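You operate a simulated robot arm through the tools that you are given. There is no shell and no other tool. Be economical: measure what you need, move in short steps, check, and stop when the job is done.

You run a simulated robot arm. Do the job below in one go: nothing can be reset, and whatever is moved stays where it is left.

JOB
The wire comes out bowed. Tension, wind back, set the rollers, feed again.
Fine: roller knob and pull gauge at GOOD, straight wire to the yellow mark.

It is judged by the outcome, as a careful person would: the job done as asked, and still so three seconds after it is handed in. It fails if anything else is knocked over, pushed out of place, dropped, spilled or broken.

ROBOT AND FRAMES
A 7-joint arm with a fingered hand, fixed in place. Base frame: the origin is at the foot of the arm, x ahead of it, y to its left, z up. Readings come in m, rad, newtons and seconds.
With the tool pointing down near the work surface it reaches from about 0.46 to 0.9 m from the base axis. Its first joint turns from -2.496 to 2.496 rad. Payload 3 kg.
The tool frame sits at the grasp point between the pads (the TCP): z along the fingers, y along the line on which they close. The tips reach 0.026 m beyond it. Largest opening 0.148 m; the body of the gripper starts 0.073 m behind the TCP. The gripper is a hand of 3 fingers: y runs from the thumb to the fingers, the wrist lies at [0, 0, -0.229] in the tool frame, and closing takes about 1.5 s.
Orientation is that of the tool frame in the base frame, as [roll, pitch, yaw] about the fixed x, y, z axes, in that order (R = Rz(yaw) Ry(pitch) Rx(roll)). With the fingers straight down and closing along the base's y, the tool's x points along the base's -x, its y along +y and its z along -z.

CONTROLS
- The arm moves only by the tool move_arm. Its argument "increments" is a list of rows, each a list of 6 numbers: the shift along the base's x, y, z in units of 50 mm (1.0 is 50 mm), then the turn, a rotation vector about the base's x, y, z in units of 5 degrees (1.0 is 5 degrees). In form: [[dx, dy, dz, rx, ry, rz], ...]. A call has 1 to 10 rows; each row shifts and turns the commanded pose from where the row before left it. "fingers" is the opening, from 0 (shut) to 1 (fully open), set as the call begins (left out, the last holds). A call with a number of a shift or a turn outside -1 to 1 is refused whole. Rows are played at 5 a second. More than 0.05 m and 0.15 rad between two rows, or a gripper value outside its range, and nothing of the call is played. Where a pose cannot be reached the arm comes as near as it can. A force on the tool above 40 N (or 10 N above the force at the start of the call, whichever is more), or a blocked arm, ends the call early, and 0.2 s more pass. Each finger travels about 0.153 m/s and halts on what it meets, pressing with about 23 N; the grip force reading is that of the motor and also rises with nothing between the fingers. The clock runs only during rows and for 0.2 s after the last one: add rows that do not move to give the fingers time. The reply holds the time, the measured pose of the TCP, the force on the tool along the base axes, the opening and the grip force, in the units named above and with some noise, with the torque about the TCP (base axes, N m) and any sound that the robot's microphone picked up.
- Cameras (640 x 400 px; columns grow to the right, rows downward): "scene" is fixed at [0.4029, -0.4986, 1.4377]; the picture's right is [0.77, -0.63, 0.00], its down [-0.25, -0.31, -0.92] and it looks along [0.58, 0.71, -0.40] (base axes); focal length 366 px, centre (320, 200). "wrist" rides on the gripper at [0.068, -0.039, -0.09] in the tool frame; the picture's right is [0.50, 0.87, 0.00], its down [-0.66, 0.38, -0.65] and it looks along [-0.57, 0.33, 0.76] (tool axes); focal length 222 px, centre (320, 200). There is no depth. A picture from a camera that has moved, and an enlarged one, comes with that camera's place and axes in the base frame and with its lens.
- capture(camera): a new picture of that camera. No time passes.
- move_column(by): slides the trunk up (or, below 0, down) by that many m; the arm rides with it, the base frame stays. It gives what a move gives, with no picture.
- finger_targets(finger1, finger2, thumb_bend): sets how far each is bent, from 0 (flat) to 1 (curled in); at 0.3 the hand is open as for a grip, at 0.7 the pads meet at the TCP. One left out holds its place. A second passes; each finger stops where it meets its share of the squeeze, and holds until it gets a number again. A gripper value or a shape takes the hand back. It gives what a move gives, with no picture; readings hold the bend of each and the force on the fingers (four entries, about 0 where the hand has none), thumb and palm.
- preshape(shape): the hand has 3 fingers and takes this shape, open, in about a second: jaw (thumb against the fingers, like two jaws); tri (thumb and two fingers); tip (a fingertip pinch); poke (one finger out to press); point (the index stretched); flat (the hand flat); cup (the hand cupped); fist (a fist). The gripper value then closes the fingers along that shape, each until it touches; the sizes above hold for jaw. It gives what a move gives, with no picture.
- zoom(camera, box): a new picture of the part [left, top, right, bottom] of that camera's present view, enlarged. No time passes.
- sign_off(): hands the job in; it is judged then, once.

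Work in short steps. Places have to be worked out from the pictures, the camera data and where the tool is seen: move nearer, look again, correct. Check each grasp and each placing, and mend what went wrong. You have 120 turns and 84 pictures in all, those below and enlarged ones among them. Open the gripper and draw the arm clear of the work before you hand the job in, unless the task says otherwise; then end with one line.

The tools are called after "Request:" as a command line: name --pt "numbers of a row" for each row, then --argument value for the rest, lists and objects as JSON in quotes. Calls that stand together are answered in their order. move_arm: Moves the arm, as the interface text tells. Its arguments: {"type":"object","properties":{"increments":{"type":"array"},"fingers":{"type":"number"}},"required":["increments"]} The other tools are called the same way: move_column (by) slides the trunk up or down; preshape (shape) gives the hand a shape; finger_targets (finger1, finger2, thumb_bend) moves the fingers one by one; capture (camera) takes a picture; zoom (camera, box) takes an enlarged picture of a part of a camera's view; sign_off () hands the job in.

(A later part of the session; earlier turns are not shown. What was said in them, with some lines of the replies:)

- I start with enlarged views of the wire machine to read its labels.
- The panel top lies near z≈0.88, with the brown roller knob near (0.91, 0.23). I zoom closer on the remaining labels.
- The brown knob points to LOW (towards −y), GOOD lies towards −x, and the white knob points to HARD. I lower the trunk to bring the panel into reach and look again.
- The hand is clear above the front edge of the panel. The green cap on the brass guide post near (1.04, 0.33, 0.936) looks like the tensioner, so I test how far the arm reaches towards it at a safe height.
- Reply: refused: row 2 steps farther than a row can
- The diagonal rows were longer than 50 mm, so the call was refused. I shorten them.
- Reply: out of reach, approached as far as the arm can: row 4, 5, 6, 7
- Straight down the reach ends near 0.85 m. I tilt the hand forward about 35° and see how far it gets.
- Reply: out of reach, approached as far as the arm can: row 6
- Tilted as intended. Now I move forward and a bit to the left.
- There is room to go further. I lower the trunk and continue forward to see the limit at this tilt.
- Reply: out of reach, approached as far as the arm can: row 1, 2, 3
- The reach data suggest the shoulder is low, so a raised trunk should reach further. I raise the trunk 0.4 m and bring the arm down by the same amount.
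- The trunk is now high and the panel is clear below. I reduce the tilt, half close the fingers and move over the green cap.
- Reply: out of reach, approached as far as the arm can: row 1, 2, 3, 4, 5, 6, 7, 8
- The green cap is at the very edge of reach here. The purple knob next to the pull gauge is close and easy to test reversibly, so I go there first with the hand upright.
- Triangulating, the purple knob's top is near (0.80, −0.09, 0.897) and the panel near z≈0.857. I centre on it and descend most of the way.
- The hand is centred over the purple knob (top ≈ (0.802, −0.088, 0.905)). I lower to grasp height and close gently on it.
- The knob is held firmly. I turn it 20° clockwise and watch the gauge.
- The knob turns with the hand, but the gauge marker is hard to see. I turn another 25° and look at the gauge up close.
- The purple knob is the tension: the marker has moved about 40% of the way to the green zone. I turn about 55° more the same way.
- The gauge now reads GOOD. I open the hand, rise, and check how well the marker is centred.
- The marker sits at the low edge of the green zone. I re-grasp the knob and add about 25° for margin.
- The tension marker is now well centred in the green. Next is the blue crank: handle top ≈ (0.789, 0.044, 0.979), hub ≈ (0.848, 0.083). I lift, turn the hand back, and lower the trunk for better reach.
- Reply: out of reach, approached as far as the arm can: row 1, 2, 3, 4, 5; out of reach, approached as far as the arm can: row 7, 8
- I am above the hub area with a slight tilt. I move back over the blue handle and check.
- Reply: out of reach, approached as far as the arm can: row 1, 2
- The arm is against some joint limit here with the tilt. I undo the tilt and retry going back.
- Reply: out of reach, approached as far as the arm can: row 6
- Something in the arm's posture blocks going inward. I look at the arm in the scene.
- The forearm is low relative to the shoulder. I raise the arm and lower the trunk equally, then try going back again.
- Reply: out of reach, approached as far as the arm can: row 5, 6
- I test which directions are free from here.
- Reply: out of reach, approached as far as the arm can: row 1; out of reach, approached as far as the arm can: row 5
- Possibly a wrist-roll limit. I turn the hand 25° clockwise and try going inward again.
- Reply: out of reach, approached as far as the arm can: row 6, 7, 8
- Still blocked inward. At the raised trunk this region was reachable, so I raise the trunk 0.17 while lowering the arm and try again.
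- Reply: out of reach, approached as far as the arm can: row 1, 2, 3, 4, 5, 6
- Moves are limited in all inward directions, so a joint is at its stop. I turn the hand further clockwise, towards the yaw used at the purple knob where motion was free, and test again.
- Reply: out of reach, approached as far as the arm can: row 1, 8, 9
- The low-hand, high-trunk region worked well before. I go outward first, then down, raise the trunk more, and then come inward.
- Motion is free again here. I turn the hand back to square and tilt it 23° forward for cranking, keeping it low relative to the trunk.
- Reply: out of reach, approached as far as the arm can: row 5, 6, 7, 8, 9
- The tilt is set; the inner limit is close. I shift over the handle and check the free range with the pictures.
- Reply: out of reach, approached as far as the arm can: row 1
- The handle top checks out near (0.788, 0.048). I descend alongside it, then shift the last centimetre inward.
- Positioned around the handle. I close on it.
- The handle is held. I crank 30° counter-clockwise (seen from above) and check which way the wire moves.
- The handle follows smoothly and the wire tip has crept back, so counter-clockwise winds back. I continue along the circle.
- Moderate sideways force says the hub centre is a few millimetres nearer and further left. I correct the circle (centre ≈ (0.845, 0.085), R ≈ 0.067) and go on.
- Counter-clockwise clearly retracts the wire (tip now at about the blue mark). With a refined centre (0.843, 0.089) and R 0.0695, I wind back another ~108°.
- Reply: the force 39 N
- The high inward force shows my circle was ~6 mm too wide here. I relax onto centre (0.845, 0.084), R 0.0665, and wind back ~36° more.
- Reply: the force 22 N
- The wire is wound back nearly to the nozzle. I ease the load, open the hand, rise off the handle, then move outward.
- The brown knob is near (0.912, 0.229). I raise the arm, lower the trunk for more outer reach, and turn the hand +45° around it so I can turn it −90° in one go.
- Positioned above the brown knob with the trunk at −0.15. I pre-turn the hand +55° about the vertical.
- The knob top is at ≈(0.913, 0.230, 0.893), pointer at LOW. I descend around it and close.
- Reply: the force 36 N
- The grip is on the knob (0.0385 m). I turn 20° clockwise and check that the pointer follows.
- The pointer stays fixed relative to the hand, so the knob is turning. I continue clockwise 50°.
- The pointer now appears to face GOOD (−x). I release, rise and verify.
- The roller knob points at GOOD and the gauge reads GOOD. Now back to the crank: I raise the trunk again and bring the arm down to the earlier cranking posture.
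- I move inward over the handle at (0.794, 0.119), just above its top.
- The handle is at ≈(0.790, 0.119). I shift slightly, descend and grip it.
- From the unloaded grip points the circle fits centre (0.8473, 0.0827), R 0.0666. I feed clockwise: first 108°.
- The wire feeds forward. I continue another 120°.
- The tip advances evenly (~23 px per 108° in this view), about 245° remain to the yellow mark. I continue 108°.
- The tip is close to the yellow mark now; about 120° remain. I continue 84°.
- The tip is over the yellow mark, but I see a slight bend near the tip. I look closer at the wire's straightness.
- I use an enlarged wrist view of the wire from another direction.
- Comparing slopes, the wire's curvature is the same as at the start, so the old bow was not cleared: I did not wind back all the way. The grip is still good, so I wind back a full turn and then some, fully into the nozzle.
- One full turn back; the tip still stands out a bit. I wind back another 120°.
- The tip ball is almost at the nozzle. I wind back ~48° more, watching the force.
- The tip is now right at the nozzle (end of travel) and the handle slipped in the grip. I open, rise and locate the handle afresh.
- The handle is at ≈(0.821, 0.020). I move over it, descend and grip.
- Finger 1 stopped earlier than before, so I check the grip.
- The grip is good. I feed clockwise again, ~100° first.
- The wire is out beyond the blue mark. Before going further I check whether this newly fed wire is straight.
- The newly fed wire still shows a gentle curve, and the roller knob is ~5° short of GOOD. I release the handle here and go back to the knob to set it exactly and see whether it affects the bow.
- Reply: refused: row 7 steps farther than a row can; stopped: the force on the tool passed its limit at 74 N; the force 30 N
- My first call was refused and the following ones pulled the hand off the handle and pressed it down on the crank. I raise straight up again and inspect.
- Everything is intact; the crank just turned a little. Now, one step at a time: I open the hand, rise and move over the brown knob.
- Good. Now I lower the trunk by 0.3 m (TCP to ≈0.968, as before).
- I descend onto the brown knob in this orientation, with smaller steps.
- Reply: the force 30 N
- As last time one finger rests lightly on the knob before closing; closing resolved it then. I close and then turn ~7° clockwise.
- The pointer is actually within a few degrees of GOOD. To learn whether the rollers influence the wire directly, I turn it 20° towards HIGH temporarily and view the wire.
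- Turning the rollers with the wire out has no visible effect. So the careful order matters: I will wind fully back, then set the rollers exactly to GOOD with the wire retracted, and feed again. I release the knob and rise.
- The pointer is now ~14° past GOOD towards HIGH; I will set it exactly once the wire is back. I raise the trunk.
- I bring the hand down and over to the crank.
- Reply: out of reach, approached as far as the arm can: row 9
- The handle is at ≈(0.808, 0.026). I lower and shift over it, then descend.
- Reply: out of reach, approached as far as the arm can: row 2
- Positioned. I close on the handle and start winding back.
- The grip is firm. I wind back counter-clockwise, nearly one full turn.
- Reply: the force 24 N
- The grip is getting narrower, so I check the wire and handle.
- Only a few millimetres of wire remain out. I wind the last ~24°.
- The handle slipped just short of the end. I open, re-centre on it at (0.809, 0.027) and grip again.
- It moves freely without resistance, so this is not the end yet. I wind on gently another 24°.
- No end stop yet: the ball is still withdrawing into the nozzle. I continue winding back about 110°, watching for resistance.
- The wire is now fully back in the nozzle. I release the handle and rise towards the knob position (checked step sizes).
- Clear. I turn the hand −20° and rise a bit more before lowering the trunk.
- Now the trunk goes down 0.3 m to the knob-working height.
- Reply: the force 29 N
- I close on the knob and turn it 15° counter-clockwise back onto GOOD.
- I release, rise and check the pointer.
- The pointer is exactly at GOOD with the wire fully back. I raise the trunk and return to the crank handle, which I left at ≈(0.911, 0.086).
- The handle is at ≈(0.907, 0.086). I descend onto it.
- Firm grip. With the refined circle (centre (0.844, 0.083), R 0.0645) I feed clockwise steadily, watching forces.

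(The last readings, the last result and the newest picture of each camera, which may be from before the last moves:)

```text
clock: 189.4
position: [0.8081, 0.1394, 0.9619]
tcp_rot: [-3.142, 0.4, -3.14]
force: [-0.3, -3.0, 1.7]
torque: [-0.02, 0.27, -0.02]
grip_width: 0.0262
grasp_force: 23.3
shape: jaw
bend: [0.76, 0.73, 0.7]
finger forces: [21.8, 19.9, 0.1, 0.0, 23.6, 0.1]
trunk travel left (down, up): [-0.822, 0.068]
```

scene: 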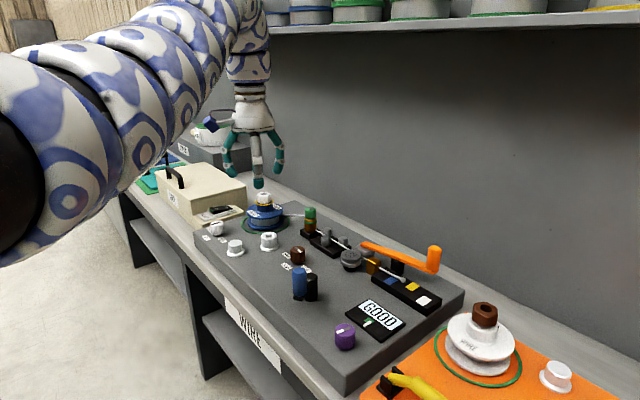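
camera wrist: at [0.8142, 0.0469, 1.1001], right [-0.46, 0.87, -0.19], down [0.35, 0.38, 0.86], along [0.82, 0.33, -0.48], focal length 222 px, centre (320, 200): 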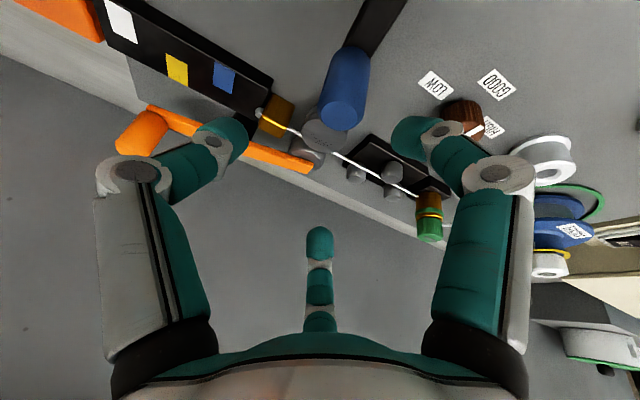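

Low forces, good circle. I continue another 240°.

Request:
move_arm --pt "0.24 0.112 0 0 0 0" --pt "0.261 0.06 0 0 0 0" --pt "0.269 0.014 0 0 0 0" --pt "0.265 -0.043 0 0 0 0" --pt "0.252 -0.097 0 0 0 0" --pt "0.227 -0.145 0 0 0 0" --pt "0.192 -0.192 0 0 0 0" --pt "0.145 -0.227 0 0 0 0" --pt "0.097 -0.252 0 0 0 0" --pt "0.043 -0.265 0 0 0 0"

Request:
move_arm --pt "-0.014 -0.269 0 0 0 0" --pt "-0.07 -0.261 0 0 0 0" --pt "-0.122 -0.24 0 0 0 0" --pt "-0.17 -0.209 0 0 0 0" --pt "-0.209 -0.17 0 0 0 0" --pt "-0.24 -0.122 0 0 0 0" --pt "-0.261 -0.07 0 0 0 0" --pt "-0.269 -0.004 0 0 0 0" --pt "-0.265 0.053 0 0 0 0" --pt "-0.252 0.097 0 0 0 0"

Request:
zoom --camera "scene" --box '[360, 250, 440, 310]'

```text
clock: 191.7
position: [0.9072, 0.0879, 0.9613]
tcp_rot: [3.142, 0.4, -3.141]
force: [8.8, 3.9, -3.6]
torque: [0.11, 0.02, 0.02]
grip_width: 0.0253
grasp_force: 22.8
shape: jaw
bend: [0.76, 0.73, 0.7]
finger forces: [18.8, 23.4, 0.0, 0.1, 20.6, 0.1]
trunk travel left (down, up): [-0.822, 0.068]
```

```text
clock: 193.8
position: [0.8143, 0.0254, 0.962]
tcp_rot: [-3.139, 0.399, 3.141]
force: [-1.9, -7.3, -2.2]
torque: [-0.11, 0.32, -0.03]
grip_width: 0.026
grasp_force: 23.3
shape: jaw
bend: [0.76, 0.73, 0.7]
finger forces: [20.9, 18.4, 0.0, 0.1, 27.2, 0.0]
trunk travel left (down, up): [-0.822, 0.068]
```

```text
6.67 times, centred on (400, 280) of scene
camera zoom: at [0.4029, -0.4986, 1.4377], right [0.77, -0.63, 0.0], down [-0.25, -0.31, -0.92], along [0.58, 0.71, -0.4], focal length 2443 px, centre (-213, -333)
```

zoom: 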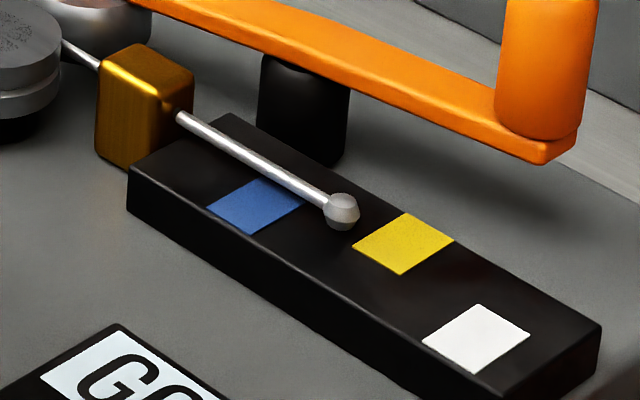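

The re-fed wire is now visibly straight. About 100° remain to bring the tip over the yellow mark; I feed 96°.

Request:
move_arm --pt "-0.227 0.145 0 0 0 0" --pt "-0.192 0.192 0 0 0 0" --pt "-0.145 0.227 0 0 0 0" --pt "-0.097 0.252 0 0 0 0" --pt "-0.043 0.265 0 0 0 0" --pt "0.014 0.269 0 0 0 0" --pt "0.07 0.261 0 0 0 0" --pt "0.122 0.24 0 0 0 0" --pt "0 0 0 0 0 0"

Request:
zoom --camera "scene" --box '[360, 250, 440, 310]'

```text
clock: 195.8
position: [0.7876, 0.1186, 0.9619]
tcp_rot: [3.14, 0.399, 3.14]
force: [-0.1, -3.0, -0.7]
torque: [0.03, 0.35, -0.05]
grip_width: 0.0261
grasp_force: 23.0
shape: jaw
bend: [0.76, 0.73, 0.7]
finger forces: [21.2, 19.9, 0.1, 0.1, 23.8, 0.0]
trunk travel left (down, up): [-0.822, 0.068]
```

```text
6.67 times, centred on (400, 280) of scene
camera zoom: at [0.4029, -0.4986, 1.4377], right [0.77, -0.63, 0.0], down [-0.25, -0.31, -0.92], along [0.58, 0.71, -0.4], focal length 2443 px, centre (-213, -333)
```

zoom: 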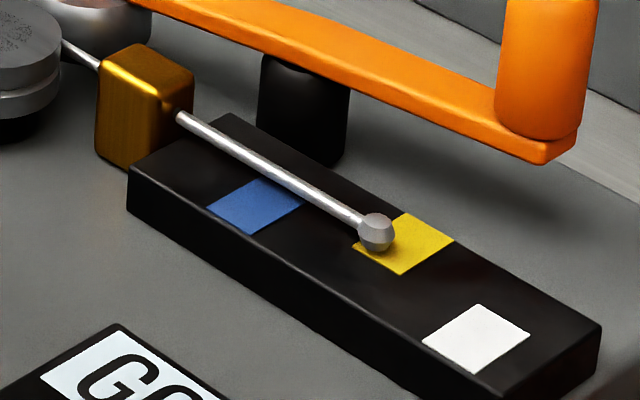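

The wire is straight and the tip is over the yellow mark, a hair short of its centre. I feed 12° more, then open the hand and rise clear.

Request:
move_arm --pt "0.085 0.105 0 0 0 0" --pt "0.085 0.105 0 0 0 0" --pt "0 0 0 0 0 0"

Request:
move_arm --pt "0 0 0 0 0 0" --pt "0 0 0 0 0 0" --pt "0 0 0 0 0 0" --pt "0 0 0 0 0 0" --pt "0 0 0.6 0 0 0" --pt "0 0 0.7 0 0 0" --pt "0.2 0 0.7 0 0 0" --pt "0.2 0.3 0.7 0 0 0" --pt "0 0.3 0.7 0 0 0" --pt "0 0.3 0.7 0 0 0" --fingers 0.6

Request:
zoom --camera "scene" --box '[250, 200, 440, 340]'

```text
clock: 196.7
position: [0.7966, 0.1295, 0.9626]
tcp_rot: [-3.139, 0.4, -3.141]
force: [-1.5, -1.8, -5.3]
torque: [0.04, 0.34, -0.02]
grip_width: 0.0257
grasp_force: 23.3
shape: jaw
bend: [0.76, 0.73, 0.7]
finger forces: [21.9, 19.4, 0.0, 0.0, 22.9, 0.0]
trunk travel left (down, up): [-0.822, 0.068]
```

```text
clock: 198.8
position: [0.8269, 0.1815, 1.1615]
tcp_rot: [-3.136, 0.395, -3.141]
force: [-0.3, 0.6, -0.9]
torque: [0.01, -0.01, -0.04]
grip_width: 0.0884
grasp_force: 0.0
shape: jaw
bend: [0.32, 0.32, 0.7]
finger forces: [0.0, 0.0, 0.0, 0.0, 0.0, 0.0]
out of reach, approached as far as the arm can: row 9, 10
trunk travel left (down, up): [-0.822, 0.068]
```

```text
2.86 times, centred on (345, 270) of scene
camera zoom: at [0.4029, -0.4986, 1.4377], right [0.77, -0.63, 0.0], down [-0.25, -0.31, -0.92], along [0.58, 0.71, -0.4], focal length 1047 px, centre (249, 0)
```

zoom: 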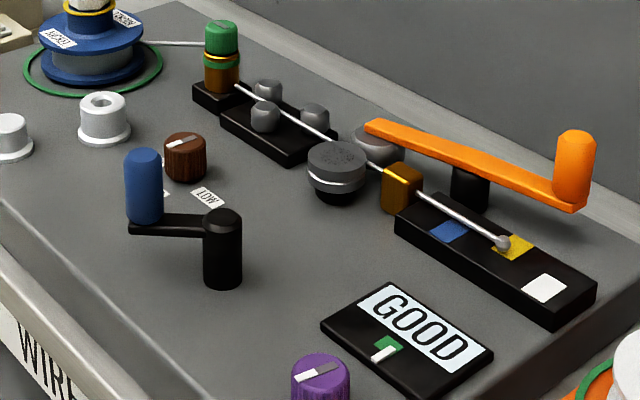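

The gauge reads GOOD, the roller knob is at GOOD, and the straight wire's tip sits on the yellow mark. I open the hand fully and draw it further clear.

Request:
move_column --by 0.05

Request:
move_arm --pt "0 0 0 0 0 0" --pt "0 0 0 0 0 0" --pt "0 0 0 0 0 0" --pt "0 0 0 0 0 0" --fingers 1

Request:
zoom --camera "scene" --box '[360, 250, 440, 310]'

```text
clock: 199.8
position: [0.8282, 0.1825, 1.212]
tcp_rot: [-3.137, 0.396, -3.141]
force: [0.3, 0.2, -0.2]
torque: [-0.03, -0.03, 0.01]
grip_width: 0.0886
grasp_force: 0.0
shape: jaw
bend: [0.32, 0.32, 0.7]
finger forces: [0.1, 0.0, 0.0, 0.0, 0.0, 0.1]
trunk travel left (down, up): [-0.872, 0.018]
```

```text
clock: 200.8
position: [0.828, 0.1817, 1.2129]
tcp_rot: [-3.137, 0.396, -3.141]
force: [-1.0, -0.7, -0.3]
torque: [0.05, 0.01, 0.0]
grip_width: 0.148
grasp_force: 0.1
shape: jaw
bend: [0.3, 0.3, 0.3]
finger forces: [0.1, 0.0, 0.1, 0.1, 0.0, 0.0]
trunk travel left (down, up): [-0.872, 0.018]
```

```text
6.67 times, centred on (400, 280) of scene
camera zoom: at [0.4029, -0.4986, 1.4377], right [0.77, -0.63, 0.0], down [-0.25, -0.31, -0.92], along [0.58, 0.71, -0.4], focal length 2443 px, centre (-213, -333)
```

zoom: 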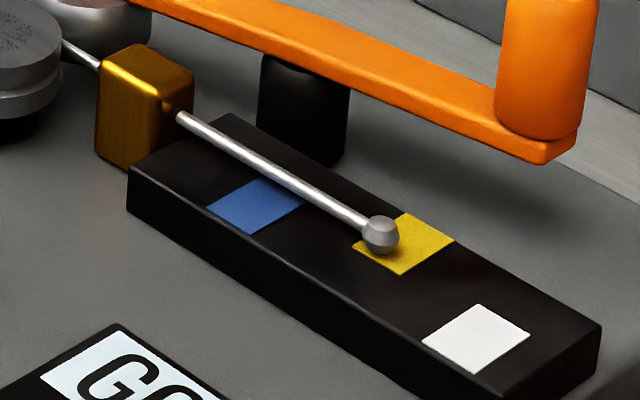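

The wire is straight, its tip is at the yellow mark, both settings are at GOOD and the hand is open and clear, so I hand the job in.

Request:
sign_off

```text
The job is handed in.
```

The job is done and handed in: the pull gauge and the roller knob are both at GOOD, and a straight wire is fed to the yellow mark; at one point a mistimed move pressed the hand onto the crank (74 N), but nothing looked damaged or out of place.
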